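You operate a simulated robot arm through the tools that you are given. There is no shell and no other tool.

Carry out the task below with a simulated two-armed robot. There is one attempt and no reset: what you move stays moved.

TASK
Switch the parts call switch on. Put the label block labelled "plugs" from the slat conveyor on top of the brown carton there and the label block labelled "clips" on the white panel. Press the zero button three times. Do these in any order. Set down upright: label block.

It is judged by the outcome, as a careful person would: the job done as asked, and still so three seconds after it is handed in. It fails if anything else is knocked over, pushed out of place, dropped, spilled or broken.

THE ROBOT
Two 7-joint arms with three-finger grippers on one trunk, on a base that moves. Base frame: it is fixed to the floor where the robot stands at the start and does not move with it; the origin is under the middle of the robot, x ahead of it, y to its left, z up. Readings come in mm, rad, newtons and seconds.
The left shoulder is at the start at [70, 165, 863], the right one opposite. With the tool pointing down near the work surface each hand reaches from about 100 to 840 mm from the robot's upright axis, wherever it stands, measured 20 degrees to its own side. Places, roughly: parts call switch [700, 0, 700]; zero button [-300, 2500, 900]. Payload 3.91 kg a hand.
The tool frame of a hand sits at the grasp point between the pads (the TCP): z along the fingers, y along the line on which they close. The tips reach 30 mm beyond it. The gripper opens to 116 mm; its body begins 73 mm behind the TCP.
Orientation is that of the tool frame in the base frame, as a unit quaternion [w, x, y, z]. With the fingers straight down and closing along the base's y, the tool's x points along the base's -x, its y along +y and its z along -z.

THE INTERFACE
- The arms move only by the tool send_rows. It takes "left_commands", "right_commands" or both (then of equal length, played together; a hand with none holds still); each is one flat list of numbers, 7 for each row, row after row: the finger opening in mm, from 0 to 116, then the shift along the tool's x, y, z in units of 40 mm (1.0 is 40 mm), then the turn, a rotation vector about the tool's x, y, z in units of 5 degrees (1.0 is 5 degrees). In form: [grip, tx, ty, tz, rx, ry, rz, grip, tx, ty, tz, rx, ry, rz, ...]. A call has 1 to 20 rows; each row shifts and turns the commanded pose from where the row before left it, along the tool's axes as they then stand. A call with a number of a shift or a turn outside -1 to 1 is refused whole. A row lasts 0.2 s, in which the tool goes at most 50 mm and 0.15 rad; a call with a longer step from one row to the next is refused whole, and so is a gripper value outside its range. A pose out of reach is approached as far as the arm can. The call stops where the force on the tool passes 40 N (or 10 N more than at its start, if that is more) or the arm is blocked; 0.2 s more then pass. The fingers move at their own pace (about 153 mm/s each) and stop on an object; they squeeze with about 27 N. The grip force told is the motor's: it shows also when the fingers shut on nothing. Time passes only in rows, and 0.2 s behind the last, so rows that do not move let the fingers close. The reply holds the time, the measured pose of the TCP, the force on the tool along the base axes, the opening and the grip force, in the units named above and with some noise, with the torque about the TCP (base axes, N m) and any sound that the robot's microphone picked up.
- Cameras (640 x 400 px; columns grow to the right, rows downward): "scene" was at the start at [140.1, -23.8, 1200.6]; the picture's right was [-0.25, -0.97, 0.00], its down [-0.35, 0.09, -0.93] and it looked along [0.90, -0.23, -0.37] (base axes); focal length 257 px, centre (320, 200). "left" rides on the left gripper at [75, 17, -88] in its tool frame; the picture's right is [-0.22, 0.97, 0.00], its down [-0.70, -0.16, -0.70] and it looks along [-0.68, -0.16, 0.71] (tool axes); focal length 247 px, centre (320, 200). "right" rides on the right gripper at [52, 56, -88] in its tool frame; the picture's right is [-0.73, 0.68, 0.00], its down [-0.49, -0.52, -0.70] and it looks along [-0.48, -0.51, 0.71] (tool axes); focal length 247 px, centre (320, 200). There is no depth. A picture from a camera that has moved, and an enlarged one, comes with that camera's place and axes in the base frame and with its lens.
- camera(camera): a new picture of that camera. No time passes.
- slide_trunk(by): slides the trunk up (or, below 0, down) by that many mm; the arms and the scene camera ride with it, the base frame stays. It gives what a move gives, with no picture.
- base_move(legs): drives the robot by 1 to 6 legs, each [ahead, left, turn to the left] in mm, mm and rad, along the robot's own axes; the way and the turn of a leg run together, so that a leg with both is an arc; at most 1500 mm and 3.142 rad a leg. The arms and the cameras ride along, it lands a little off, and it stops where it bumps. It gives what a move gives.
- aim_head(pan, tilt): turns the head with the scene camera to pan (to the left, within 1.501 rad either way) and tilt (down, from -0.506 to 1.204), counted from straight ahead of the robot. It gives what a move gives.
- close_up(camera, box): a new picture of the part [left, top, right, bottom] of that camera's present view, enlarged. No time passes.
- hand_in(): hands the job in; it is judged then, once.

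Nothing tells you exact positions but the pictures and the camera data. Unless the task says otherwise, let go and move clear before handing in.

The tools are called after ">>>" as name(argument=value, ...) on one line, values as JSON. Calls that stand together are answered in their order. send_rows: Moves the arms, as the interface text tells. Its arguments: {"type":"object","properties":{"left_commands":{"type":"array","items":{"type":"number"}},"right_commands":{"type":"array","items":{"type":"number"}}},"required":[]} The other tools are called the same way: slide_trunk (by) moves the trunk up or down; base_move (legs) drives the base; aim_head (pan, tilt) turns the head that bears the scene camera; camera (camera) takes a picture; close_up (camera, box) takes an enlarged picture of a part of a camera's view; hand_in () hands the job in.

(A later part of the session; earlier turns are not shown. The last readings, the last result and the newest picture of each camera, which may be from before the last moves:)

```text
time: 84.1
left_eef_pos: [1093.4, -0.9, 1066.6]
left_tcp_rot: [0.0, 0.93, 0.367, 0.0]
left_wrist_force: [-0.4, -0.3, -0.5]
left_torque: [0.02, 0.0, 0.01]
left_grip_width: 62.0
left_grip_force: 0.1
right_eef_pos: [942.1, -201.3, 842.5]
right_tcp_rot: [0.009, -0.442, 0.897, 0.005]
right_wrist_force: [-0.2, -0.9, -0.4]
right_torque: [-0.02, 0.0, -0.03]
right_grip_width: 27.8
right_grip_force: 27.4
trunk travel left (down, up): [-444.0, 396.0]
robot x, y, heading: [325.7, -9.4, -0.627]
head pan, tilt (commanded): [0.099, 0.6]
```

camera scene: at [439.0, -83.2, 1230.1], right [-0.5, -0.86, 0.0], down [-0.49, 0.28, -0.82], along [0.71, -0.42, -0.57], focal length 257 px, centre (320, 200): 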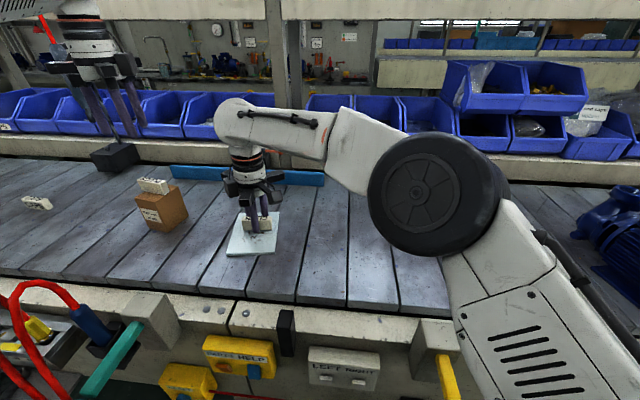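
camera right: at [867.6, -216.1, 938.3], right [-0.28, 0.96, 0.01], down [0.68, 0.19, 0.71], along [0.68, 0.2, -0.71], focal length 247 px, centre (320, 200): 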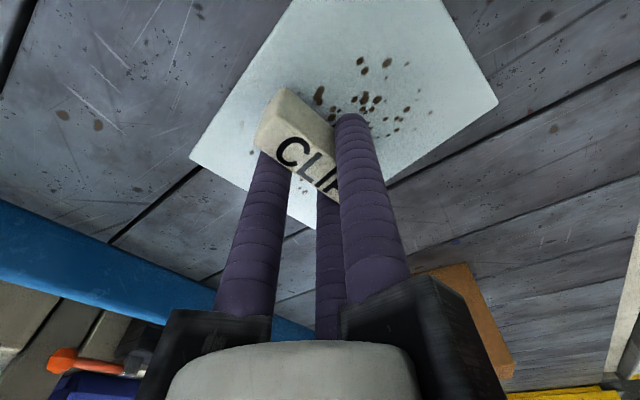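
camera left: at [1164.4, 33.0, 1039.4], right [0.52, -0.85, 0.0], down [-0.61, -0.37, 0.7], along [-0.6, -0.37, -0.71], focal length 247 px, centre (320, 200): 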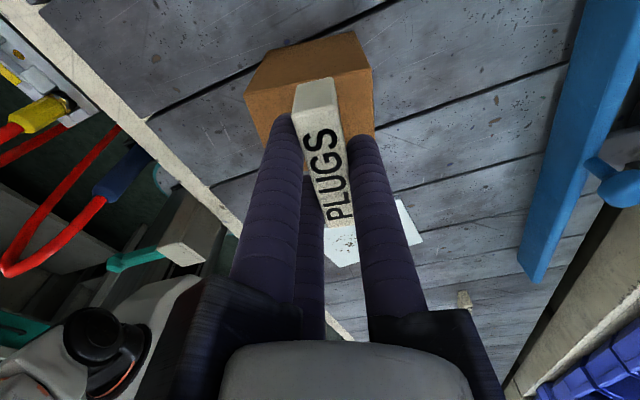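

>>> slide_trunk(by=-2)

>>> slide_trunk(by=-1.5)

>>> close_up(camera="scene", box=[210, 180, 300, 260])

```text
time: 84.6
left_eef_pos: [1092.5, -2.1, 1064.3]
left_tcp_rot: [-0.001, 0.93, 0.366, 0.0]
left_wrist_force: [-0.4, -0.1, -0.4]
left_torque: [0.02, 0.02, 0.03]
left_grip_width: 61.8
left_grip_force: 0.0
right_eef_pos: [942.2, -201.6, 842.7]
right_tcp_rot: [0.01, -0.442, 0.897, 0.005]
right_wrist_force: [0.3, -0.4, 9.3]
right_torque: [-0.24, 0.21, 0.01]
right_grip_width: 27.6
right_grip_force: 26.8
trunk travel left (down, up): [-442.0, 398.0]
robot x, y, heading: [321.6, -9.6, -0.626]
head pan, tilt (commanded): [0.099, 0.6]
```

```text
time: 85.1
left_eef_pos: [1092.2, -0.5, 1064.9]
left_tcp_rot: [0.001, 0.93, 0.367, 0.0]
left_wrist_force: [-0.4, -0.2, 0.5]
left_torque: [0.03, 0.03, -0.02]
left_grip_width: 61.9
left_grip_force: 0.1
right_eef_pos: [942.0, -201.0, 842.8]
right_tcp_rot: [0.01, -0.441, 0.897, 0.005]
right_wrist_force: [3.8, 0.1, 22.3]
right_torque: [-0.53, 0.47, 0.08]
right_grip_width: 27.5
right_grip_force: 27.1
trunk travel left (down, up): [-440.0, 400.0]
robot x, y, heading: [322.8, -10.7, -0.626]
head pan, tilt (commanded): [0.099, 0.6]
```

```text
5.00 times, centred on (255, 220) of scene
camera zoom: at [437.4, -82.4, 1221.1], right [-0.5, -0.86, 0.0], down [-0.49, 0.28, -0.83], along [0.71, -0.42, -0.56], focal length 1286 px, centre (645, 100)
```

zoom: 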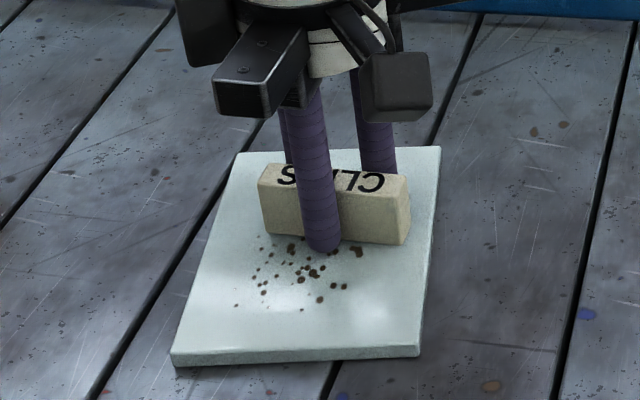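

Contact is made. I'll ease up slightly to near-zero force, then release.

>>> slide_trunk(by=2.5)

>>> send_rows(right_commands=[30, 0, 0, 0, 0, 0, 0, 36, 0, 0, 0, 0, 0, 0, 46, 0, 0, 0, 0, 0, 0, 60, 0, 0, 0, 0, 0, 0, 60, 0, 0, 0, 0, 0, 0])

>>> close_up(camera="scene", box=[210, 180, 300, 260])

>>> camera(camera="right")

```text
time: 85.6
left_eef_pos: [1092.0, -1.4, 1064.9]
left_tcp_rot: [0.0, 0.931, 0.366, -0.001]
left_wrist_force: [-0.1, 0.2, -0.6]
left_torque: [-0.03, 0.02, -0.04]
left_grip_width: 61.9
left_grip_force: 0.0
right_eef_pos: [942.9, -201.4, 841.0]
right_tcp_rot: [0.008, -0.442, 0.897, 0.006]
right_wrist_force: [0.6, -1.9, 3.7]
right_torque: [-0.16, 0.13, 0.02]
right_grip_width: 27.7
right_grip_force: 26.8
trunk travel left (down, up): [-443.0, 397.0]
robot x, y, heading: [321.1, -9.0, -0.627]
head pan, tilt (commanded): [0.099, 0.6]
```

```text
time: 86.8
left_eef_pos: [1092.2, -2.7, 1063.5]
left_tcp_rot: [0.0, 0.93, 0.367, 0.0]
left_wrist_force: [-0.2, 0.5, 0.0]
left_torque: [-0.02, -0.02, 0.01]
left_grip_width: 61.8
left_grip_force: 0.0
right_eef_pos: [942.1, -201.5, 841.5]
right_tcp_rot: [0.009, -0.442, 0.897, 0.005]
right_wrist_force: [0.2, -1.1, -0.1]
right_torque: [-0.03, 0.02, -0.01]
right_grip_width: 60.1
right_grip_force: 0.0
trunk travel left (down, up): [-443.0, 397.0]
robot x, y, heading: [321.2, -8.3, -0.627]
head pan, tilt (commanded): [0.099, 0.6]
```

```text
5.00 times, centred on (255, 220) of scene
camera zoom: at [439.0, -83.1, 1223.1], right [-0.5, -0.86, 0.0], down [-0.49, 0.28, -0.82], along [0.71, -0.42, -0.57], focal length 1286 px, centre (645, 100)
```

zoom: 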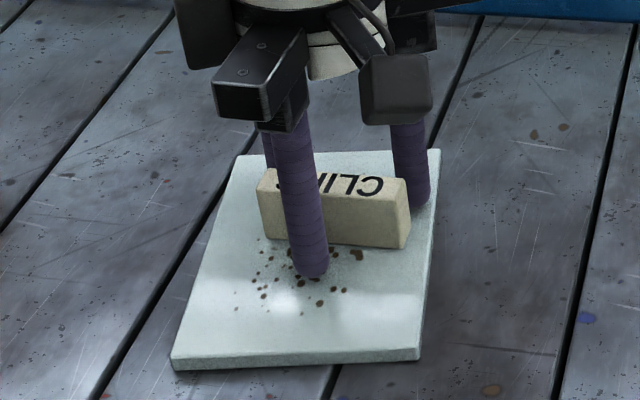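

```text
taken
camera right: at [866.8, -211.0, 927.3], right [-0.09, 1.0, 0.02], down [0.7, 0.05, 0.71], along [0.7, 0.08, -0.71], focal length 247 px, centre (320, 200)
```

right: 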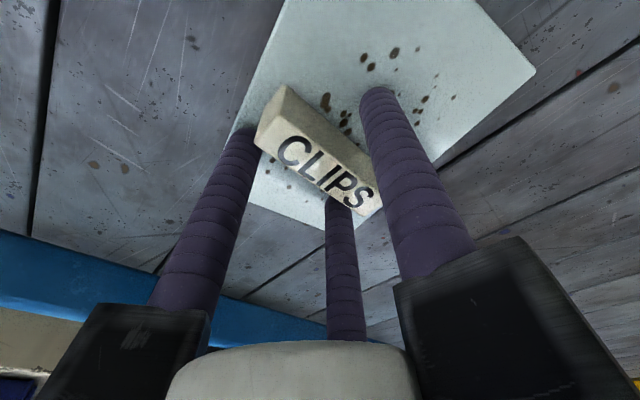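

CLIPS is resting flat on the panel with its label up. I'll raise the trunk to lift the open fingers straight off.

>>> slide_trunk(by=60)

>>> close_up(camera="scene", box=[180, 160, 320, 270])

>>> camera(camera="scene")

```text
time: 87.8
left_eef_pos: [1093.0, -2.3, 1124.9]
left_tcp_rot: [0.0, 0.931, 0.366, 0.0]
left_wrist_force: [0.3, -0.5, -0.1]
left_torque: [0.03, 0.01, 0.02]
left_grip_width: 61.7
left_grip_force: 0.1
right_eef_pos: [943.5, -201.7, 901.5]
right_tcp_rot: [0.008, -0.442, 0.897, 0.006]
right_wrist_force: [0.2, -0.3, 0.2]
right_torque: [-0.02, 0.03, 0.0]
right_grip_width: 60.0
right_grip_force: 0.0
trunk travel left (down, up): [-503.0, 337.0]
robot x, y, heading: [322.2, -7.7, -0.626]
head pan, tilt (commanded): [0.099, 0.6]
```

```text
3.64 times, centred on (250, 215) of scene
camera zoom: at [439.3, -83.2, 1283.0], right [-0.5, -0.86, 0.0], down [-0.49, 0.28, -0.82], along [0.71, -0.42, -0.57], focal length 935 px, centre (574, 146)
```

zoom: 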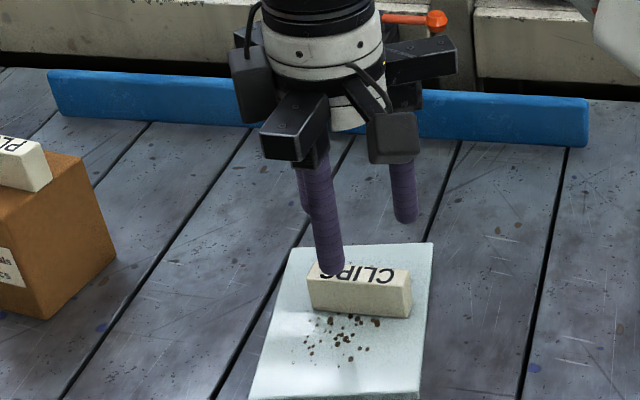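

```text
taken
camera scene: at [439.3, -83.2, 1283.0], right [-0.5, -0.86, 0.0], down [-0.49, 0.28, -0.82], along [0.71, -0.42, -0.57], focal length 257 px, centre (320, 200)
```

scene: 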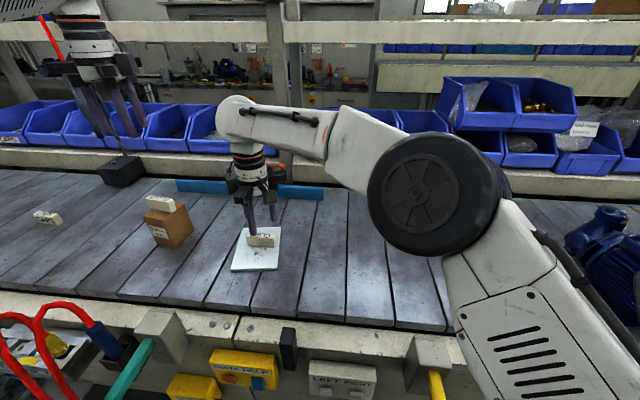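

Both blocks are in place and the fingers are clear. I'll raise the trunk more, retract the right hand, and check the left elbow against the hanging cable before backing away.

>>> slide_trunk(by=120)

>>> send_rows(right_commands=[60, 0.3, 0.3, -0.5, 0, 0, 0, 60, 0.9, 0.4, -0.2, 0, 0, 0, 60, 0.9, 0.4, -0.2, 0, 0, 0, 60, 0.9, 0.4, -0.2, 0, 0, 0, 60, 0.9, 0.4, -0.2, 0, 0, 0, 60, 0.9, 0.4, -0.2, 0, 0, 0, 60, 0.9, 0.4, -0.2, 0, 0, 0, 60, 0.9, 0.4, -0.2, 0, 0, 0, 60, 0.9, 0.4, -0.2, 0, 0, 0, 60, 0.9, 0.4, -0.2, 0, 0, 0, 60, 0.9, 0.4, -0.2, 0, 0, 0, 60, 0.9, 0.4, 0, 0, 0, 0])

>>> aim_head(pan=1.0, tilt=0.2)

>>> camera(camera="scene")

```text
time: 89.3
left_eef_pos: [1093.6, -2.6, 1244.4]
left_tcp_rot: [0.0, 0.93, 0.366, 0.0]
left_wrist_force: [0.2, 1.3, 0.1]
left_torque: [0.02, 0.01, 0.01]
left_grip_width: 62.0
left_grip_force: 0.0
right_eef_pos: [943.2, -200.6, 1021.8]
right_tcp_rot: [0.008, -0.442, 0.897, 0.005]
right_wrist_force: [1.1, -0.2, 0.2]
right_torque: [-0.01, 0.02, -0.01]
right_grip_width: 59.9
right_grip_force: 0.0
trunk travel left (down, up): [-623.0, 217.0]
robot x, y, heading: [317.3, -6.2, -0.627]
head pan, tilt (commanded): [0.099, 0.6]
```

```text
time: 91.9
left_eef_pos: [1090.3, -3.0, 1246.0]
left_tcp_rot: [0.0, 0.93, 0.367, 0.001]
left_wrist_force: [-0.1, 0.2, 0.3]
left_torque: [-0.02, -0.03, -0.01]
left_grip_width: 61.9
left_grip_force: 0.0
right_eef_pos: [547.6, -402.8, 1113.2]
right_tcp_rot: [0.002, -0.454, 0.891, -0.001]
right_wrist_force: [-0.2, -0.3, 0.4]
right_torque: [0.03, -0.05, -0.02]
right_grip_width: 59.9
right_grip_force: 0.1
trunk travel left (down, up): [-623.0, 217.0]
robot x, y, heading: [323.1, -6.5, -0.63]
head pan, tilt (commanded): [0.099, 0.6]
```

```text
time: 93.1
left_eef_pos: [1092.6, -0.6, 1244.0]
left_tcp_rot: [0.0, 0.93, 0.367, -0.001]
left_wrist_force: [-0.9, 0.4, 0.8]
left_torque: [-0.02, 0.03, -0.01]
left_grip_width: 62.1
left_grip_force: 0.1
right_eef_pos: [549.8, -402.0, 1114.8]
right_tcp_rot: [0.001, -0.455, 0.891, 0.0]
right_wrist_force: [-0.1, 0.1, -0.3]
right_torque: [0.01, 0.02, -0.01]
right_grip_width: 59.8
right_grip_force: 0.1
trunk travel left (down, up): [-623.0, 217.0]
robot x, y, heading: [321.4, -8.6, -0.624]
head pan, tilt (commanded): [1.0, 0.201]
```

```text
taken
camera scene: at [449.5, -4.8, 1439.9], right [0.36, -0.93, 0.0], down [-0.19, -0.07, -0.98], along [0.91, 0.36, -0.2], focal length 257 px, centre (320, 200)
```

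scene: 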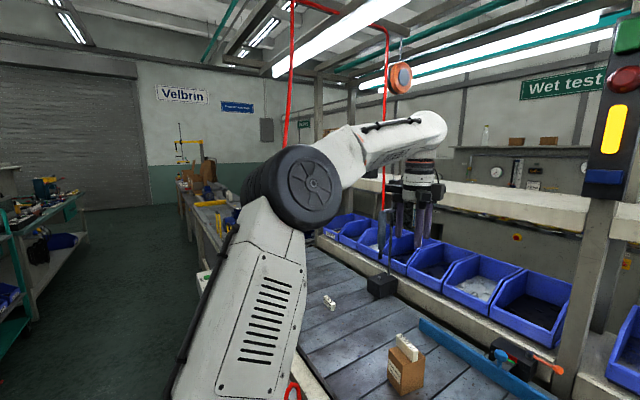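

The elbow is well clear of the hanging cable. I'll shift the left hand a bit inward, then back the base away from the conveyor and verify the blocks.

>>> send_rows(left_commands=[62, -0.9, 0, 0, 0, 0, 0, 62, -0.9, 0, 0, 0, 0, 0, 62, -0.9, 0, 0, 0, 0, 0, 62, -0.9, 0, 0, 0, 0, 0])

>>> base_move(legs=[[-330, 0, 0]])

>>> aim_head(pan=0.15, tilt=0.6)

>>> camera(camera="scene")

>>> close_up(camera="scene", box=[200, 130, 400, 255])

```text
time: 94.1
left_eef_pos: [986.2, -101.8, 1244.8]
left_tcp_rot: [0.001, 0.931, 0.366, 0.001]
left_wrist_force: [0.0, -0.8, 0.5]
left_torque: [0.0, -0.01, 0.0]
left_grip_width: 61.9
left_grip_force: 0.0
right_eef_pos: [547.5, -404.1, 1114.5]
right_tcp_rot: [0.001, -0.455, 0.891, 0.0]
right_wrist_force: [-0.1, -0.6, -0.2]
right_torque: [0.03, -0.04, -0.03]
right_grip_width: 60.1
right_grip_force: 0.0
trunk travel left (down, up): [-623.0, 217.0]
robot x, y, heading: [321.8, -9.5, -0.627]
head pan, tilt (commanded): [1.0, 0.201]
```

```text
time: 96.3
left_eef_pos: [726.7, 87.2, 1244.4]
left_tcp_rot: [0.0, 0.931, 0.365, 0.0]
left_wrist_force: [-1.1, -1.2, -0.3]
left_torque: [0.0, -0.02, -0.03]
left_grip_width: 61.8
left_grip_force: 0.0
right_eef_pos: [287.9, -214.3, 1113.9]
right_tcp_rot: [0.001, -0.452, 0.892, -0.001]
right_wrist_force: [0.2, 0.1, -0.8]
right_torque: [0.0, -0.03, 0.0]
right_grip_width: 59.9
right_grip_force: 0.0
trunk travel left (down, up): [-623.0, 217.0]
robot x, y, heading: [63.4, 178.9, -0.631]
head pan, tilt (commanded): [1.0, 0.201]
```

```text
time: 97.4
left_eef_pos: [725.5, 86.6, 1243.7]
left_tcp_rot: [0.0, 0.931, 0.365, 0.0]
left_wrist_force: [0.3, 0.1, 0.6]
left_torque: [0.01, 0.01, -0.01]
left_grip_width: 61.7
left_grip_force: 0.0
right_eef_pos: [289.2, -213.7, 1114.0]
right_tcp_rot: [0.001, -0.453, 0.891, -0.001]
right_wrist_force: [-0.5, 0.1, -0.8]
right_torque: [0.01, -0.04, 0.01]
right_grip_width: 60.1
right_grip_force: 0.0
trunk travel left (down, up): [-623.0, 217.0]
robot x, y, heading: [61.2, 184.1, -0.633]
head pan, tilt (commanded): [0.15, 0.6]
```

```text
taken
camera scene: at [181.5, 109.3, 1403.2], right [-0.46, -0.89, 0.0], down [-0.5, 0.26, -0.83], along [0.73, -0.38, -0.56], focal length 257 px, centre (320, 200)
```

scene: 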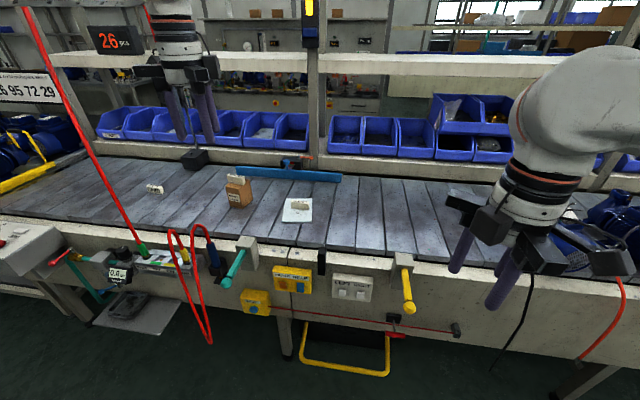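

```text
3.20 times, centred on (300, 192) of scene
camera zoom: at [181.5, 109.3, 1403.2], right [-0.46, -0.89, 0.0], down [-0.5, 0.26, -0.83], along [0.73, -0.38, -0.56], focal length 823 px, centre (384, 224)
```

zoom: 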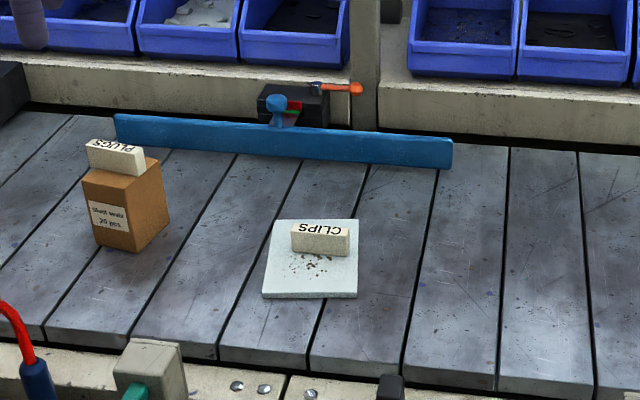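

Both blocks are correctly placed: PLUGS upright on the carton and CLIPS upright on the panel. Now I'll fold the left arm in and turn the base to look along the aisle for a way to the zero button.

>>> send_rows(left_commands=[0, -0.35, -0.9, 0, 0, 0, 0, 0, -0.35, -0.9, 0, 0, 0, 0, 0, -0.35, -0.9, 0, 0, 0, 0, 0, -0.35, -0.9, 0, 0, 0, 0, 0, -0.35, -0.9, 0, 0, 0, 0])

>>> base_move(legs=[[0, 0, 1.57]])

>>> aim_head(pan=1.5, tilt=0.3)

>>> camera(camera="scene")

>>> aim_head(pan=0.5, tilt=0.3)

>>> camera(camera="scene")

```text
time: 98.6
left_eef_pos: [550.0, 172.1, 1243.0]
left_tcp_rot: [0.0, 0.931, 0.365, 0.001]
left_wrist_force: [-0.1, 0.8, 0.0]
left_torque: [-0.01, -0.05, 0.03]
left_grip_width: 9.2
left_grip_force: 27.0
right_eef_pos: [287.7, -214.3, 1113.2]
right_tcp_rot: [0.0, -0.452, 0.892, 0.0]
right_wrist_force: [-0.1, -0.2, 0.3]
right_torque: [0.03, -0.05, 0.01]
right_grip_width: 60.0
right_grip_force: 0.0
trunk travel left (down, up): [-623.0, 217.0]
robot x, y, heading: [65.2, 176.1, -0.63]
head pan, tilt (commanded): [0.15, 0.6]
```

```text
time: 102.9
left_eef_pos: [65.9, 668.5, 1241.9]
left_tcp_rot: [0.0, 0.396, 0.918, -0.001]
left_wrist_force: [0.7, 0.0, -0.6]
left_torque: [-0.04, 0.0, 0.01]
left_grip_width: 9.0
left_grip_force: 26.7
right_eef_pos: [454.7, 409.0, 1113.6]
right_tcp_rot: [-0.002, 0.952, -0.307, 0.0]
right_wrist_force: [0.1, 0.1, -1.1]
right_torque: [0.02, -0.01, -0.01]
right_grip_width: 60.0
right_grip_force: 0.1
trunk travel left (down, up): [-623.0, 217.0]
robot x, y, heading: [64.0, 183.2, 0.942]
head pan, tilt (commanded): [0.15, 0.6]
```

```text
time: 104.4
left_eef_pos: [66.1, 669.2, 1242.4]
left_tcp_rot: [0.001, 0.397, 0.918, 0.0]
left_wrist_force: [-0.3, 0.0, 0.6]
left_torque: [0.0, 0.0, 0.0]
left_grip_width: 9.3
left_grip_force: 26.6
right_eef_pos: [455.7, 409.1, 1113.3]
right_tcp_rot: [-0.001, 0.952, -0.307, 0.001]
right_wrist_force: [0.1, 0.5, -0.4]
right_torque: [0.01, -0.02, -0.03]
right_grip_width: 60.2
right_grip_force: 0.1
trunk travel left (down, up): [-623.0, 217.0]
robot x, y, heading: [64.9, 180.2, 0.948]
head pan, tilt (commanded): [1.499, 0.3]
```

```text
taken
camera scene: at [20.4, 280.4, 1430.6], right [0.64, 0.77, 0.0], down [0.23, -0.19, -0.96], along [-0.73, 0.61, -0.3], focal length 257 px, centre (320, 200)
```

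scene: 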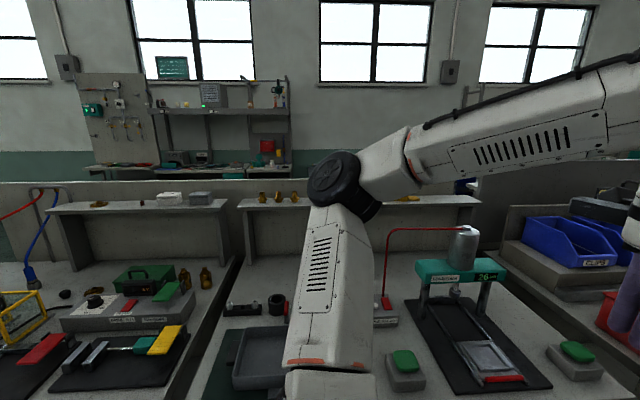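

```text
time: 105.7
left_eef_pos: [67.0, 669.1, 1242.3]
left_tcp_rot: [0.0, 0.397, 0.918, -0.001]
left_wrist_force: [-0.4, 0.2, 0.6]
left_torque: [-0.01, 0.01, 0.02]
left_grip_width: 9.5
left_grip_force: 26.8
right_eef_pos: [454.6, 409.1, 1113.6]
right_tcp_rot: [-0.001, 0.952, -0.306, 0.001]
right_wrist_force: [0.0, -0.4, -0.8]
right_torque: [0.01, -0.01, 0.02]
right_grip_width: 60.1
right_grip_force: 0.0
trunk travel left (down, up): [-623.0, 217.0]
robot x, y, heading: [63.3, 180.4, 0.949]
head pan, tilt (commanded): [0.499, 0.3]
```

```text
taken
camera scene: at [103.5, 313.2, 1430.6], right [0.99, -0.12, 0.0], down [-0.04, -0.29, -0.96], along [0.12, 0.95, -0.3], focal length 257 px, centre (320, 200)
```

scene: 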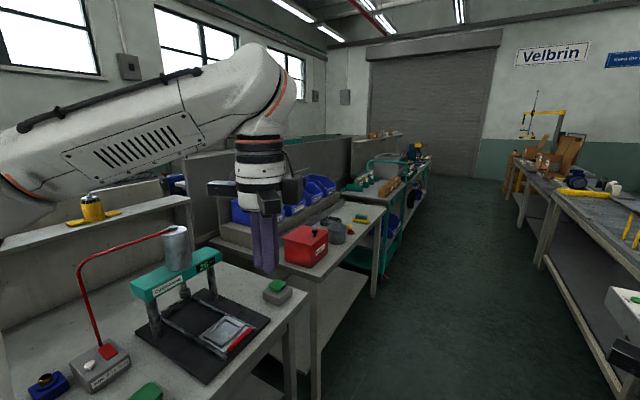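

The aisle runs to a roller door at the end of the bench line. I'll drive along it and look left for the way around to the far side of the partition.

>>> base_move(legs=[[1400, 0, 0]])

>>> camera(camera="scene")

>>> aim_head(pan=1.2, tilt=0.25)

>>> camera(camera="scene")

>>> aim_head(pan=0.0, tilt=0.3)

>>> camera(camera="scene")

```text
time: 112.7
left_eef_pos: [883.5, 1810.5, 1241.9]
left_tcp_rot: [0.001, 0.395, 0.919, 0.0]
left_wrist_force: [-0.4, -0.3, 0.1]
left_torque: [-0.03, 0.0, 0.02]
left_grip_width: 9.3
left_grip_force: 27.0
right_eef_pos: [1273.2, 1551.5, 1114.9]
right_tcp_rot: [-0.001, 0.952, -0.305, 0.0]
right_wrist_force: [0.3, -0.7, -0.8]
right_torque: [0.0, 0.0, 0.01]
right_grip_width: 59.9
right_grip_force: 0.0
trunk travel left (down, up): [-623.0, 217.0]
robot x, y, heading: [879.7, 1319.0, 0.955]
head pan, tilt (commanded): [0.499, 0.3]
```

```text
taken
camera scene: at [921.3, 1454.5, 1430.6], right [0.99, -0.12, 0.0], down [-0.04, -0.29, -0.96], along [0.12, 0.95, -0.3], focal length 257 px, centre (320, 200)
```

scene: 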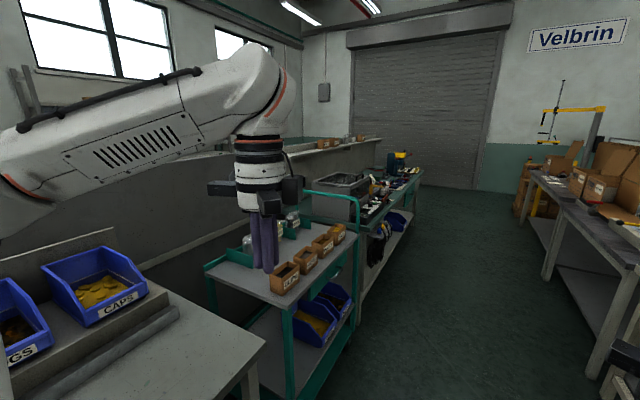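

```text
time: 113.8
left_eef_pos: [882.9, 1809.6, 1242.5]
left_tcp_rot: [0.0, 0.395, 0.919, 0.001]
left_wrist_force: [-0.1, -0.8, -0.5]
left_torque: [-0.01, 0.01, 0.0]
left_grip_width: 9.3
left_grip_force: 26.9
right_eef_pos: [1272.5, 1552.1, 1114.3]
right_tcp_rot: [-0.001, 0.952, -0.305, 0.0]
right_wrist_force: [-0.1, -0.1, 0.0]
right_torque: [-0.04, 0.01, 0.03]
right_grip_width: 60.1
right_grip_force: 0.1
trunk travel left (down, up): [-623.0, 217.0]
robot x, y, heading: [879.9, 1322.6, 0.95]
head pan, tilt (commanded): [1.201, 0.25]
```

```text
taken
camera scene: at [858.8, 1440.0, 1435.3], right [0.84, 0.55, 0.0], down [0.14, -0.21, -0.97], along [-0.53, 0.81, -0.25], focal length 257 px, centre (320, 200)
```

scene: 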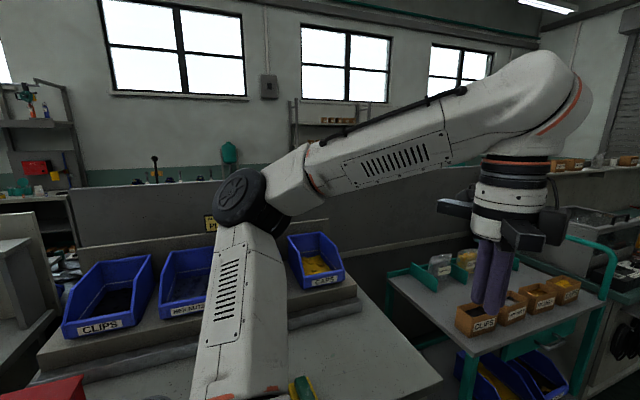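

```text
time: 115.2
left_eef_pos: [882.2, 1809.9, 1243.5]
left_tcp_rot: [0.0, 0.396, 0.918, 0.0]
left_wrist_force: [-0.5, 0.4, -1.0]
left_torque: [0.03, 0.02, -0.02]
left_grip_width: 9.1
left_grip_force: 26.8
right_eef_pos: [1271.6, 1551.3, 1114.9]
right_tcp_rot: [0.0, 0.952, -0.305, 0.0]
right_wrist_force: [-0.5, 0.3, 0.1]
right_torque: [-0.02, 0.04, 0.01]
right_grip_width: 60.0
right_grip_force: 0.2
trunk travel left (down, up): [-623.0, 217.0]
robot x, y, heading: [878.9, 1321.7, 0.952]
head pan, tilt (commanded): [0.0, 0.3]
```

```text
taken
camera scene: at [964.2, 1437.8, 1430.6], right [0.81, -0.58, 0.0], down [-0.17, -0.24, -0.96], along [0.55, 0.78, -0.3], focal length 257 px, centre (320, 200)
```

scene: 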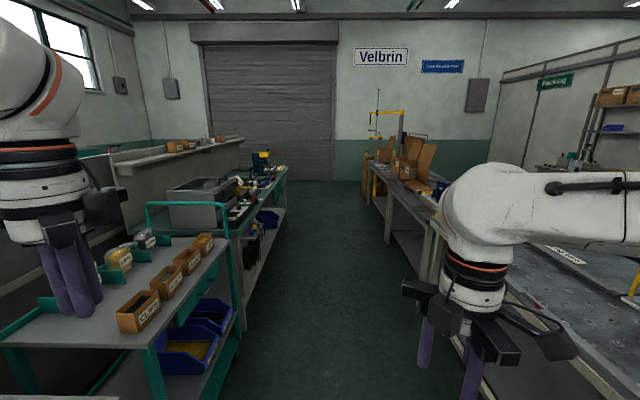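

The aisle is clear up to the door, with open floor beyond the bench end. I'll drive on to the end of the bench line.

>>> base_move(legs=[[1500, -50, -0.01], [1500, 0, 0]])

>>> camera(camera="scene")

>>> aim_head(pan=1.0, tilt=0.3)

>>> camera(camera="scene")

>>> aim_head(pan=1.5, tilt=0.3)

>>> camera(camera="scene")

```text
refused: leg 1 is longer than a leg can be; nothing moved
```

```text
taken
camera scene: at [964.2, 1437.8, 1430.6], right [0.81, -0.58, 0.0], down [-0.17, -0.24, -0.96], along [0.55, 0.78, -0.3], focal length 257 px, centre (320, 200)
```

scene: 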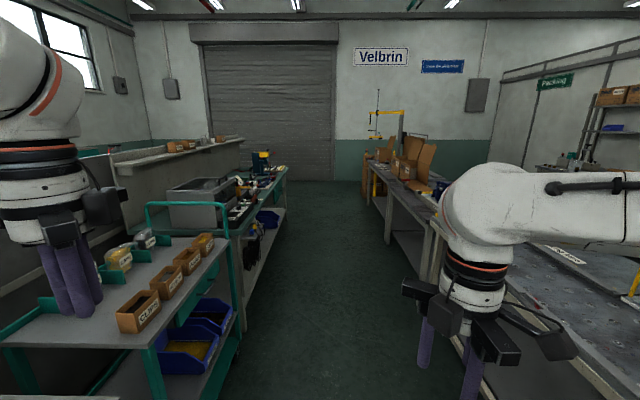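

```text
time: 116.4
left_eef_pos: [882.9, 1810.0, 1242.1]
left_tcp_rot: [0.0, 0.396, 0.918, 0.0]
left_wrist_force: [0.5, -0.2, 0.1]
left_torque: [0.01, 0.01, 0.04]
left_grip_width: 9.3
left_grip_force: 27.5
right_eef_pos: [1273.1, 1551.4, 1115.1]
right_tcp_rot: [-0.001, 0.953, -0.304, 0.001]
right_wrist_force: [-0.5, 1.2, -0.1]
right_torque: [-0.01, 0.02, -0.04]
right_grip_width: 60.2
right_grip_force: 0.1
trunk travel left (down, up): [-623.0, 217.0]
robot x, y, heading: [881.1, 1317.3, 0.951]
head pan, tilt (commanded): [1.0, 0.3]
```

```text
taken
camera scene: at [875.4, 1448.6, 1430.6], right [0.93, 0.37, 0.0], down [0.11, -0.27, -0.96], along [-0.35, 0.89, -0.3], focal length 257 px, centre (320, 200)
```

scene: 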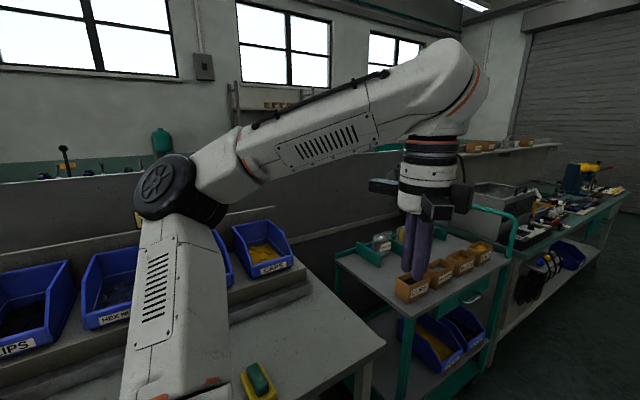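

```text
time: 117.3
left_eef_pos: [883.4, 1810.4, 1242.5]
left_tcp_rot: [0.0, 0.395, 0.918, -0.001]
left_wrist_force: [-0.3, -0.5, -0.2]
left_torque: [-0.02, -0.03, 0.01]
left_grip_width: 9.3
left_grip_force: 27.2
right_eef_pos: [1271.7, 1551.8, 1113.9]
right_tcp_rot: [-0.001, 0.952, -0.305, 0.0]
right_wrist_force: [-0.8, -0.5, -0.5]
right_torque: [0.01, 0.0, 0.02]
right_grip_width: 60.2
right_grip_force: 0.1
trunk travel left (down, up): [-623.0, 217.0]
robot x, y, heading: [878.5, 1322.2, 0.949]
head pan, tilt (commanded): [1.499, 0.3]
```

```text
taken
camera scene: at [838.1, 1421.5, 1430.6], right [0.64, 0.77, 0.0], down [0.23, -0.19, -0.96], along [-0.74, 0.61, -0.3], focal length 257 px, centre (320, 200)
```

scene: 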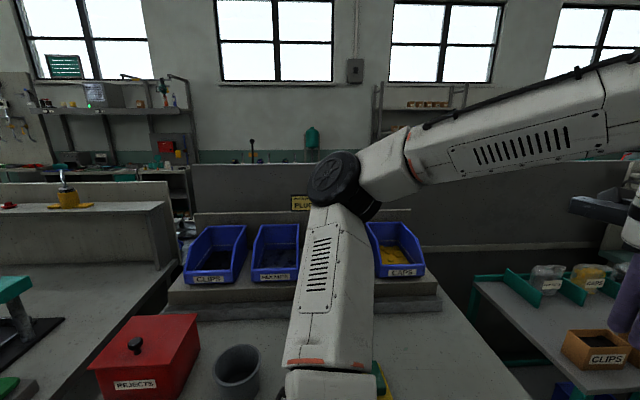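

The leg was slightly too long and was refused. I'll use shorter legs.

>>> base_move(legs=[[1450, -45, -0.008], [1450, 0, 0]])

>>> aim_head(pan=0.0, tilt=0.4)

>>> camera(camera="scene")

>>> aim_head(pan=1.0, tilt=0.4)

>>> camera(camera="scene")

>>> aim_head(pan=1.5, tilt=0.3)

>>> camera(camera="scene")

```text
time: 131.3
left_eef_pos: [2574.5, 4148.6, 1242.7]
left_tcp_rot: [-0.001, 0.392, 0.92, 0.0]
left_wrist_force: [-0.1, 0.8, 0.4]
left_torque: [-0.01, 0.01, -0.02]
left_grip_width: 9.2
left_grip_force: 26.4
right_eef_pos: [2966.1, 3895.4, 1114.8]
right_tcp_rot: [-0.001, 0.954, -0.3, 0.0]
right_wrist_force: [0.5, 0.4, 0.9]
right_torque: [0.01, 0.01, -0.01]
right_grip_width: 60.0
right_grip_force: 0.1
trunk travel left (down, up): [-623.0, 217.0]
robot x, y, heading: [2576.8, 3655.2, 0.96]
head pan, tilt (commanded): [1.499, 0.3]
```

```text
time: 132.9
left_eef_pos: [2573.7, 4149.7, 1242.4]
left_tcp_rot: [0.0, 0.391, 0.92, 0.0]
left_wrist_force: [0.3, -0.4, 0.7]
left_torque: [0.02, 0.03, 0.03]
left_grip_width: 9.3
left_grip_force: 27.1
right_eef_pos: [2966.2, 3895.2, 1114.3]
right_tcp_rot: [-0.001, 0.954, -0.3, 0.0]
right_wrist_force: [-0.5, -0.6, -0.3]
right_torque: [-0.01, -0.03, 0.0]
right_grip_width: 60.3
right_grip_force: 0.0
trunk travel left (down, up): [-623.0, 217.0]
robot x, y, heading: [2576.3, 3661.5, 0.962]
head pan, tilt (commanded): [0.0, 0.4]
```

```text
taken
camera scene: at [2658.8, 3777.2, 1421.4], right [0.82, -0.57, 0.0], down [-0.22, -0.32, -0.92], along [0.53, 0.76, -0.39], focal length 257 px, centre (320, 200)
```

scene: 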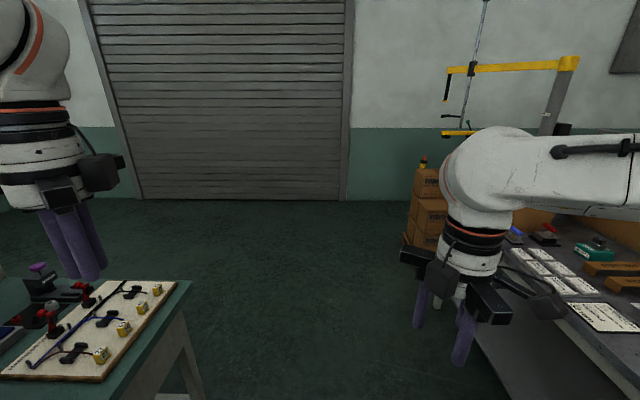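

```text
time: 134.2
left_eef_pos: [2575.1, 4149.6, 1242.2]
left_tcp_rot: [0.001, 0.391, 0.92, -0.001]
left_wrist_force: [0.2, -0.4, 1.0]
left_torque: [-0.01, -0.05, 0.0]
left_grip_width: 9.3
left_grip_force: 26.9
right_eef_pos: [2966.2, 3895.5, 1114.4]
right_tcp_rot: [-0.001, 0.954, -0.299, 0.0]
right_wrist_force: [-0.4, 0.6, 0.0]
right_torque: [0.02, 0.0, 0.0]
right_grip_width: 60.1
right_grip_force: 0.1
trunk travel left (down, up): [-623.0, 217.0]
robot x, y, heading: [2573.8, 3661.0, 0.956]
head pan, tilt (commanded): [1.0, 0.4]
```

```text
taken
camera scene: at [2570.7, 3786.9, 1421.4], right [0.93, 0.38, 0.0], down [0.15, -0.36, -0.92], along [-0.35, 0.85, -0.39], focal length 257 px, centre (320, 200)
```

scene: 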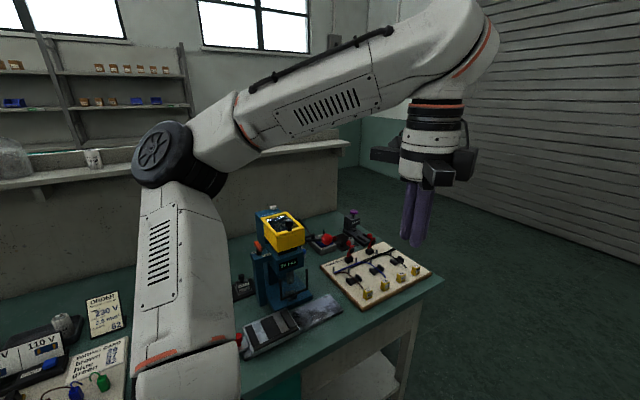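

```text
time: 135.1
left_eef_pos: [2574.7, 4149.1, 1241.7]
left_tcp_rot: [0.001, 0.391, 0.921, 0.0]
left_wrist_force: [-0.1, 0.0, 0.4]
left_torque: [-0.02, -0.01, -0.04]
left_grip_width: 9.1
left_grip_force: 27.0
right_eef_pos: [2966.0, 3895.4, 1113.8]
right_tcp_rot: [-0.001, 0.954, -0.3, 0.0]
right_wrist_force: [0.9, -0.5, -0.6]
right_torque: [-0.01, 0.02, -0.02]
right_grip_width: 60.2
right_grip_force: 0.1
trunk travel left (down, up): [-623.0, 217.0]
robot x, y, heading: [2577.0, 3660.5, 0.961]
head pan, tilt (commanded): [1.499, 0.3]
```

```text
taken
camera scene: at [2533.4, 3760.1, 1430.6], right [0.63, 0.78, 0.0], down [0.23, -0.19, -0.96], along [-0.74, 0.6, -0.3], focal length 257 px, centre (320, 200)
```

scene: 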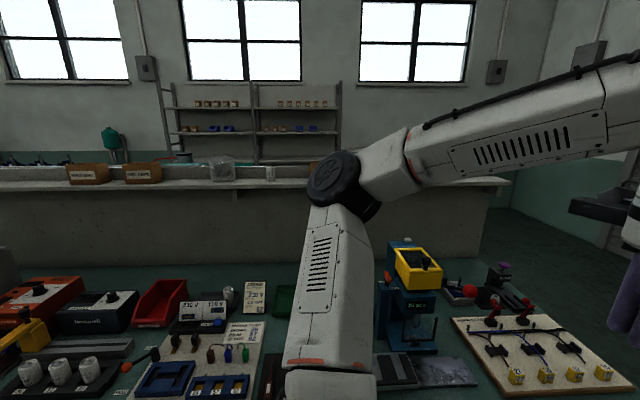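

I'm near the end of the bench line. I'll go past its end, turn left and look for the passage behind the low wall.

>>> base_move(legs=[[1490, -20, -0.016], [0, 0, 1.57]])

>>> aim_head(pan=0.0, tilt=0.4)

>>> camera(camera="scene")

>>> aim_head(pan=0.9, tilt=0.3)

>>> camera(camera="scene")

```text
time: 146.4
left_eef_pos: [2961.9, 4884.1, 1242.1]
left_tcp_rot: [-0.001, -0.369, 0.929, 0.0]
left_wrist_force: [0.7, 0.5, -0.4]
left_torque: [0.0, 0.03, -0.02]
left_grip_width: 9.2
left_grip_force: 26.6
right_eef_pos: [3221.6, 5272.7, 1114.4]
right_tcp_rot: [-0.001, 0.889, 0.458, -0.001]
right_wrist_force: [-0.7, -0.1, 0.0]
right_torque: [-0.01, 0.03, 0.01]
right_grip_width: 60.1
right_grip_force: 0.0
trunk travel left (down, up): [-623.0, 217.0]
robot x, y, heading: [3449.0, 4883.4, 2.522]
head pan, tilt (commanded): [1.499, 0.3]
```

```text
time: 148.0
left_eef_pos: [2962.0, 4883.1, 1242.4]
left_tcp_rot: [0.0, -0.368, 0.93, -0.001]
left_wrist_force: [0.8, -0.1, 0.1]
left_torque: [-0.01, 0.02, 0.02]
left_grip_width: 9.3
left_grip_force: 26.6
right_eef_pos: [3220.8, 5272.1, 1113.7]
right_tcp_rot: [-0.001, 0.89, 0.457, 0.0]
right_wrist_force: [0.0, -1.0, -0.2]
right_torque: [0.0, 0.02, -0.02]
right_grip_width: 59.9
right_grip_force: 0.1
trunk travel left (down, up): [-623.0, 217.0]
robot x, y, heading: [3453.4, 4882.4, 2.518]
head pan, tilt (commanded): [0.0, 0.4]
```

```text
taken
camera scene: at [3334.5, 4962.8, 1421.4], right [0.58, 0.81, 0.0], down [0.32, -0.23, -0.92], along [-0.75, 0.54, -0.39], focal length 257 px, centre (320, 200)
```

scene: 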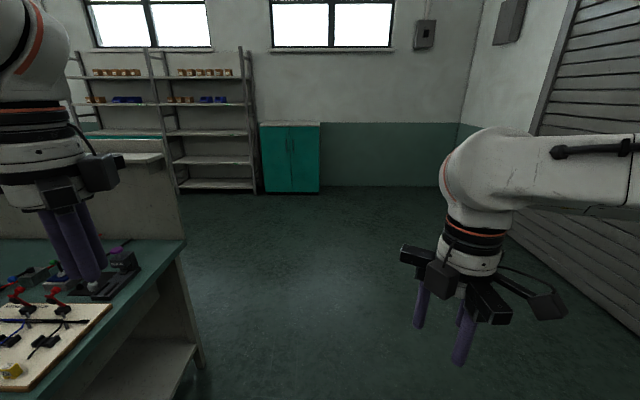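

```text
time: 149.2
left_eef_pos: [2961.7, 4883.3, 1242.4]
left_tcp_rot: [0.0, -0.369, 0.93, -0.001]
left_wrist_force: [0.1, 0.9, -0.6]
left_torque: [0.01, -0.05, 0.02]
left_grip_width: 9.5
left_grip_force: 27.4
right_eef_pos: [3221.3, 5272.0, 1114.1]
right_tcp_rot: [-0.001, 0.889, 0.457, -0.001]
right_wrist_force: [-0.5, 0.0, -0.3]
right_torque: [-0.03, 0.03, 0.02]
right_grip_width: 60.1
right_grip_force: 0.0
trunk travel left (down, up): [-623.0, 217.0]
robot x, y, heading: [3452.4, 4877.9, 2.52]
head pan, tilt (commanded): [0.901, 0.3]
```

```text
taken
camera scene: at [3320.0, 4883.3, 1430.6], right [-0.27, 0.96, 0.0], down [0.28, 0.08, -0.96], along [-0.92, -0.26, -0.3], focal length 257 px, centre (320, 200)
```

scene: 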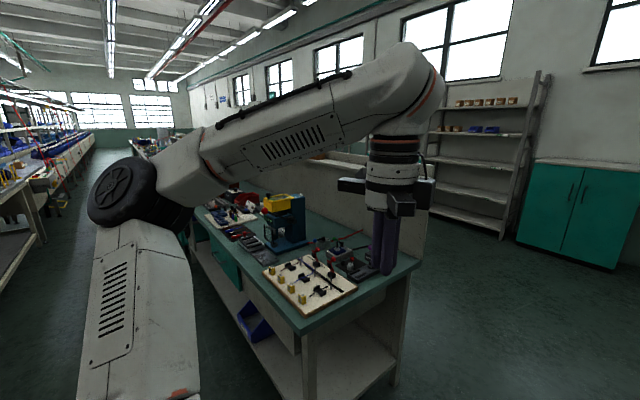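

There is open floor behind the low wall. I'll drive past its end and look left along the back side.

>>> base_move(legs=[[1450, 0, 0], [750, 0, 0]])

>>> aim_head(pan=1.45, tilt=0.2)

>>> camera(camera="scene")

>>> aim_head(pan=0.6, tilt=0.3)

>>> camera(camera="scene")

```text
time: 160.1
left_eef_pos: [1156.7, 6146.7, 1243.0]
left_tcp_rot: [0.001, -0.375, 0.927, 0.0]
left_wrist_force: [0.0, -0.8, 0.1]
left_torque: [0.0, 0.01, 0.0]
left_grip_width: 9.1
left_grip_force: 27.5
right_eef_pos: [1410.5, 6538.9, 1114.3]
right_tcp_rot: [-0.001, 0.886, 0.463, 0.0]
right_wrist_force: [-0.7, 1.2, -0.3]
right_torque: [0.0, -0.01, 0.02]
right_grip_width: 59.7
right_grip_force: 0.0
trunk travel left (down, up): [-623.0, 217.0]
robot x, y, heading: [1645.2, 6149.0, 2.532]
head pan, tilt (commanded): [0.901, 0.3]
```

```text
time: 161.0
left_eef_pos: [1156.6, 6148.2, 1244.0]
left_tcp_rot: [0.0, -0.375, 0.927, 0.0]
left_wrist_force: [0.1, 0.8, 0.8]
left_torque: [0.01, 0.0, -0.03]
left_grip_width: 9.3
left_grip_force: 26.8
right_eef_pos: [1411.9, 6540.1, 1114.3]
right_tcp_rot: [-0.001, 0.886, 0.463, 0.0]
right_wrist_force: [0.2, -0.5, 0.3]
right_torque: [-0.02, -0.01, -0.01]
right_grip_width: 60.0
right_grip_force: 0.1
trunk travel left (down, up): [-623.0, 217.0]
robot x, y, heading: [1646.0, 6152.8, 2.534]
head pan, tilt (commanded): [1.45, 0.201]
```

```text
taken
camera scene: at [1542.4, 6109.6, 1439.9], right [-0.74, 0.67, 0.0], down [0.13, 0.15, -0.98], along [-0.65, -0.73, -0.2], focal length 257 px, centre (320, 200)
```

scene: 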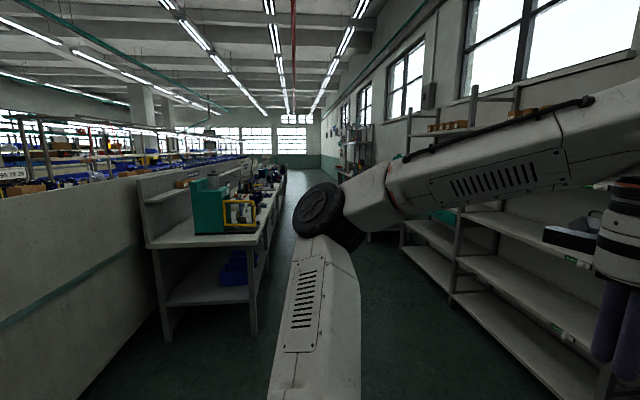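

```text
time: 162.2
left_eef_pos: [1157.2, 6147.0, 1242.3]
left_tcp_rot: [0.0, -0.376, 0.927, 0.0]
left_wrist_force: [0.0, -0.4, 1.3]
left_torque: [0.01, 0.0, 0.02]
left_grip_width: 9.2
left_grip_force: 27.0
right_eef_pos: [1410.5, 6539.8, 1114.1]
right_tcp_rot: [-0.001, 0.886, 0.463, -0.001]
right_wrist_force: [0.2, -0.1, -0.9]
right_torque: [0.01, 0.01, -0.02]
right_grip_width: 60.1
right_grip_force: 0.0
trunk travel left (down, up): [-623.0, 217.0]
robot x, y, heading: [1646.0, 6149.2, 2.525]
head pan, tilt (commanded): [0.6, 0.3]
```

```text
taken
camera scene: at [1511.2, 6179.8, 1430.6], right [0.01, 1.0, 0.0], down [0.3, 0.0, -0.96], along [-0.96, 0.01, -0.3], focal length 257 px, centre (320, 200)
```

scene: 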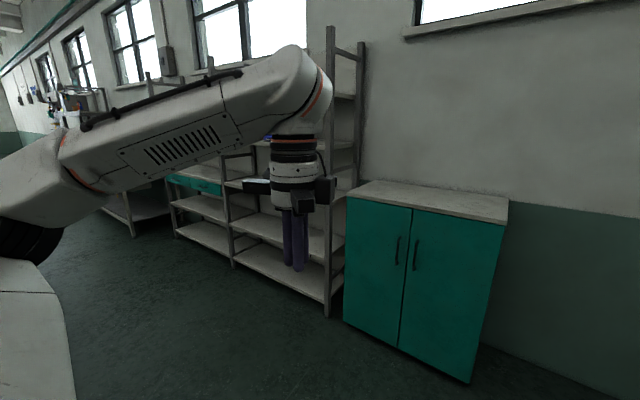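

A second aisle runs behind the low wall, with benches along it. I'll turn to face down that aisle and look closer.

>>> base_move(legs=[[0, 0, 1.55]])

>>> aim_head(pan=0.0, tilt=0.2)

>>> camera(camera="scene")

>>> close_up(camera="scene", box=[120, 120, 360, 270])

```text
time: 166.4
left_eef_pos: [1632.0, 5661.9, 1243.5]
left_tcp_rot: [0.0, 0.913, -0.407, 0.0]
left_wrist_force: [0.1, -0.2, 0.0]
left_torque: [-0.01, -0.03, 0.0]
left_grip_width: 9.1
left_grip_force: 27.0
right_eef_pos: [1249.4, 5929.5, 1113.5]
right_tcp_rot: [-0.001, 0.316, 0.949, 0.0]
right_wrist_force: [-0.6, 1.0, -0.1]
right_torque: [0.01, -0.01, 0.03]
right_grip_width: 60.3
right_grip_force: 0.0
trunk travel left (down, up): [-623.0, 217.0]
robot x, y, heading: [1644.2, 6151.2, -2.214]
head pan, tilt (commanded): [0.6, 0.3]
```

```text
time: 167.4
left_eef_pos: [1632.0, 5662.1, 1242.1]
left_tcp_rot: [0.0, 0.913, -0.407, 0.0]
left_wrist_force: [0.4, 0.5, -0.3]
left_torque: [0.02, -0.01, -0.01]
left_grip_width: 9.3
left_grip_force: 27.4
right_eef_pos: [1246.5, 5928.3, 1114.2]
right_tcp_rot: [-0.001, 0.317, 0.948, -0.001]
right_wrist_force: [-0.2, 0.1, -0.4]
right_torque: [0.0, 0.0, -0.02]
right_grip_width: 60.2
right_grip_force: 0.0
trunk travel left (down, up): [-623.0, 217.0]
robot x, y, heading: [1643.9, 6150.9, -2.214]
head pan, tilt (commanded): [0.0, 0.201]
```

```text
taken
camera scene: at [1559.6, 6035.6, 1439.9], right [-0.8, 0.6, 0.0], down [0.12, 0.16, -0.98], along [-0.59, -0.78, -0.2], focal length 257 px, centre (320, 200)
```

scene: 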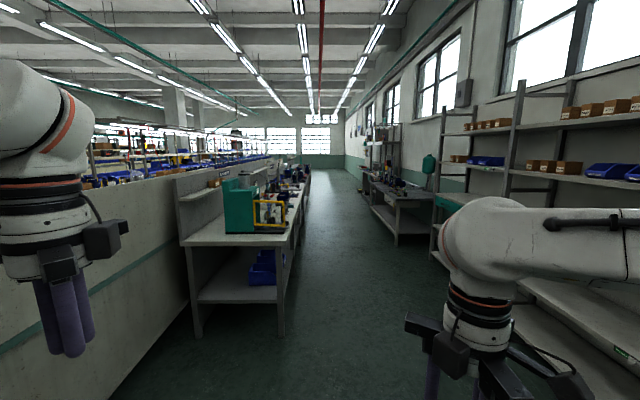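

```text
2.67 times, centred on (240, 195) of scene
camera zoom: at [1559.6, 6035.6, 1439.9], right [-0.8, 0.6, 0.0], down [0.12, 0.16, -0.98], along [-0.59, -0.78, -0.2], focal length 686 px, centre (533, 213)
```

zoom: 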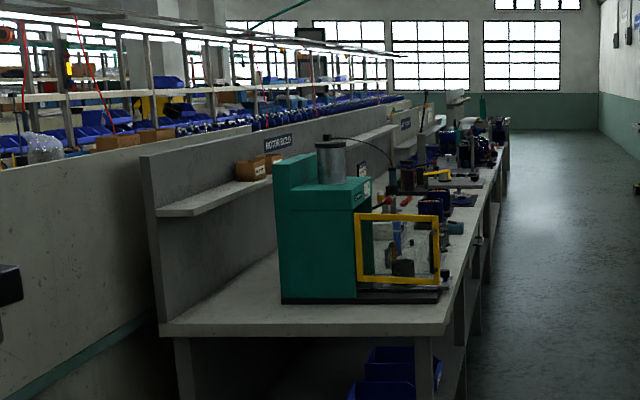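

The zero button should be on this back-side bench further along. I'll move to the middle of the aisle and drive along it.

>>> base_move(legs=[[0, -480, 0.015], [1480, 0, 0], [1200, 0, 0]])

>>> aim_head(pan=0.5, tilt=0.3)

>>> camera(camera="scene")

>>> close_up(camera="scene", box=[200, 130, 440, 280])

```text
time: 183.1
left_eef_pos: [-321.7, 3738.4, 1243.4]
left_tcp_rot: [0.0, 0.921, -0.39, 0.0]
left_wrist_force: [0.2, 0.5, 0.6]
left_torque: [-0.01, 0.0, -0.02]
left_grip_width: 9.2
left_grip_force: 26.9
right_eef_pos: [-713.1, 3992.4, 1114.1]
right_tcp_rot: [-0.001, 0.299, 0.954, -0.001]
right_wrist_force: [0.1, 0.1, 0.6]
right_torque: [-0.03, 0.02, 0.03]
right_grip_width: 60.1
right_grip_force: 0.0
trunk travel left (down, up): [-623.0, 217.0]
robot x, y, heading: [-325.4, 4225.8, -2.178]
head pan, tilt (commanded): [0.0, 0.201]
```

```text
time: 184.0
left_eef_pos: [-320.6, 3738.3, 1241.9]
left_tcp_rot: [0.0, 0.921, -0.389, 0.0]
left_wrist_force: [0.3, -0.8, -0.5]
left_torque: [-0.01, -0.02, 0.01]
left_grip_width: 9.2
left_grip_force: 27.7
right_eef_pos: [-714.8, 3992.4, 1115.5]
right_tcp_rot: [0.0, 0.299, 0.954, -0.001]
right_wrist_force: [0.0, 0.1, 0.0]
right_torque: [0.01, -0.03, 0.02]
right_grip_width: 59.8
right_grip_force: 0.0
trunk travel left (down, up): [-623.0, 217.0]
robot x, y, heading: [-321.7, 4227.2, -2.176]
head pan, tilt (commanded): [0.499, 0.3]
```

```text
taken
camera scene: at [-364.5, 4093.5, 1430.6], right [-0.99, 0.11, 0.0], down [0.03, 0.29, -0.96], along [-0.1, -0.95, -0.3], focal length 257 px, centre (320, 200)
```

scene: 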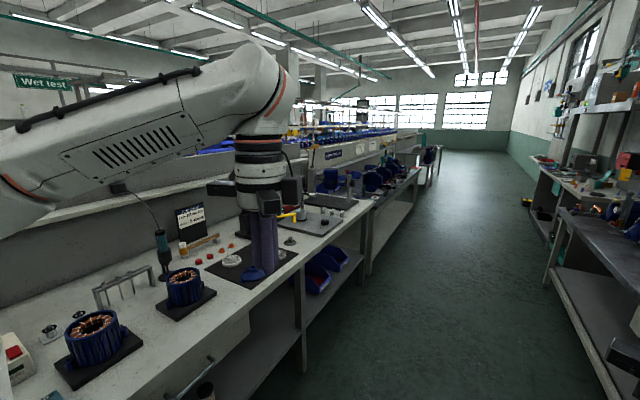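

```text
2.67 times, centred on (320, 205) of scene
camera zoom: at [-364.5, 4093.5, 1430.6], right [-0.99, 0.11, 0.0], down [0.03, 0.29, -0.96], along [-0.1, -0.95, -0.3], focal length 686 px, centre (320, 187)
```

zoom: 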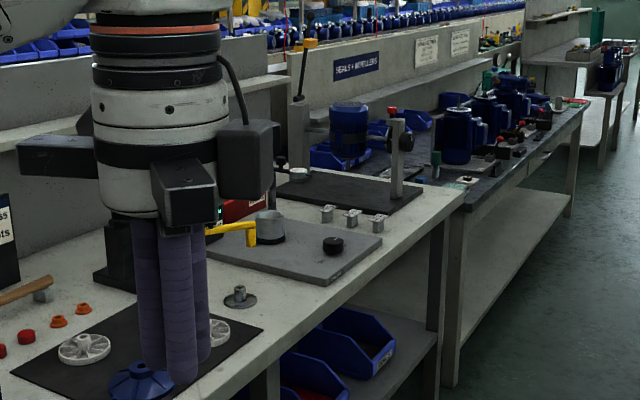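

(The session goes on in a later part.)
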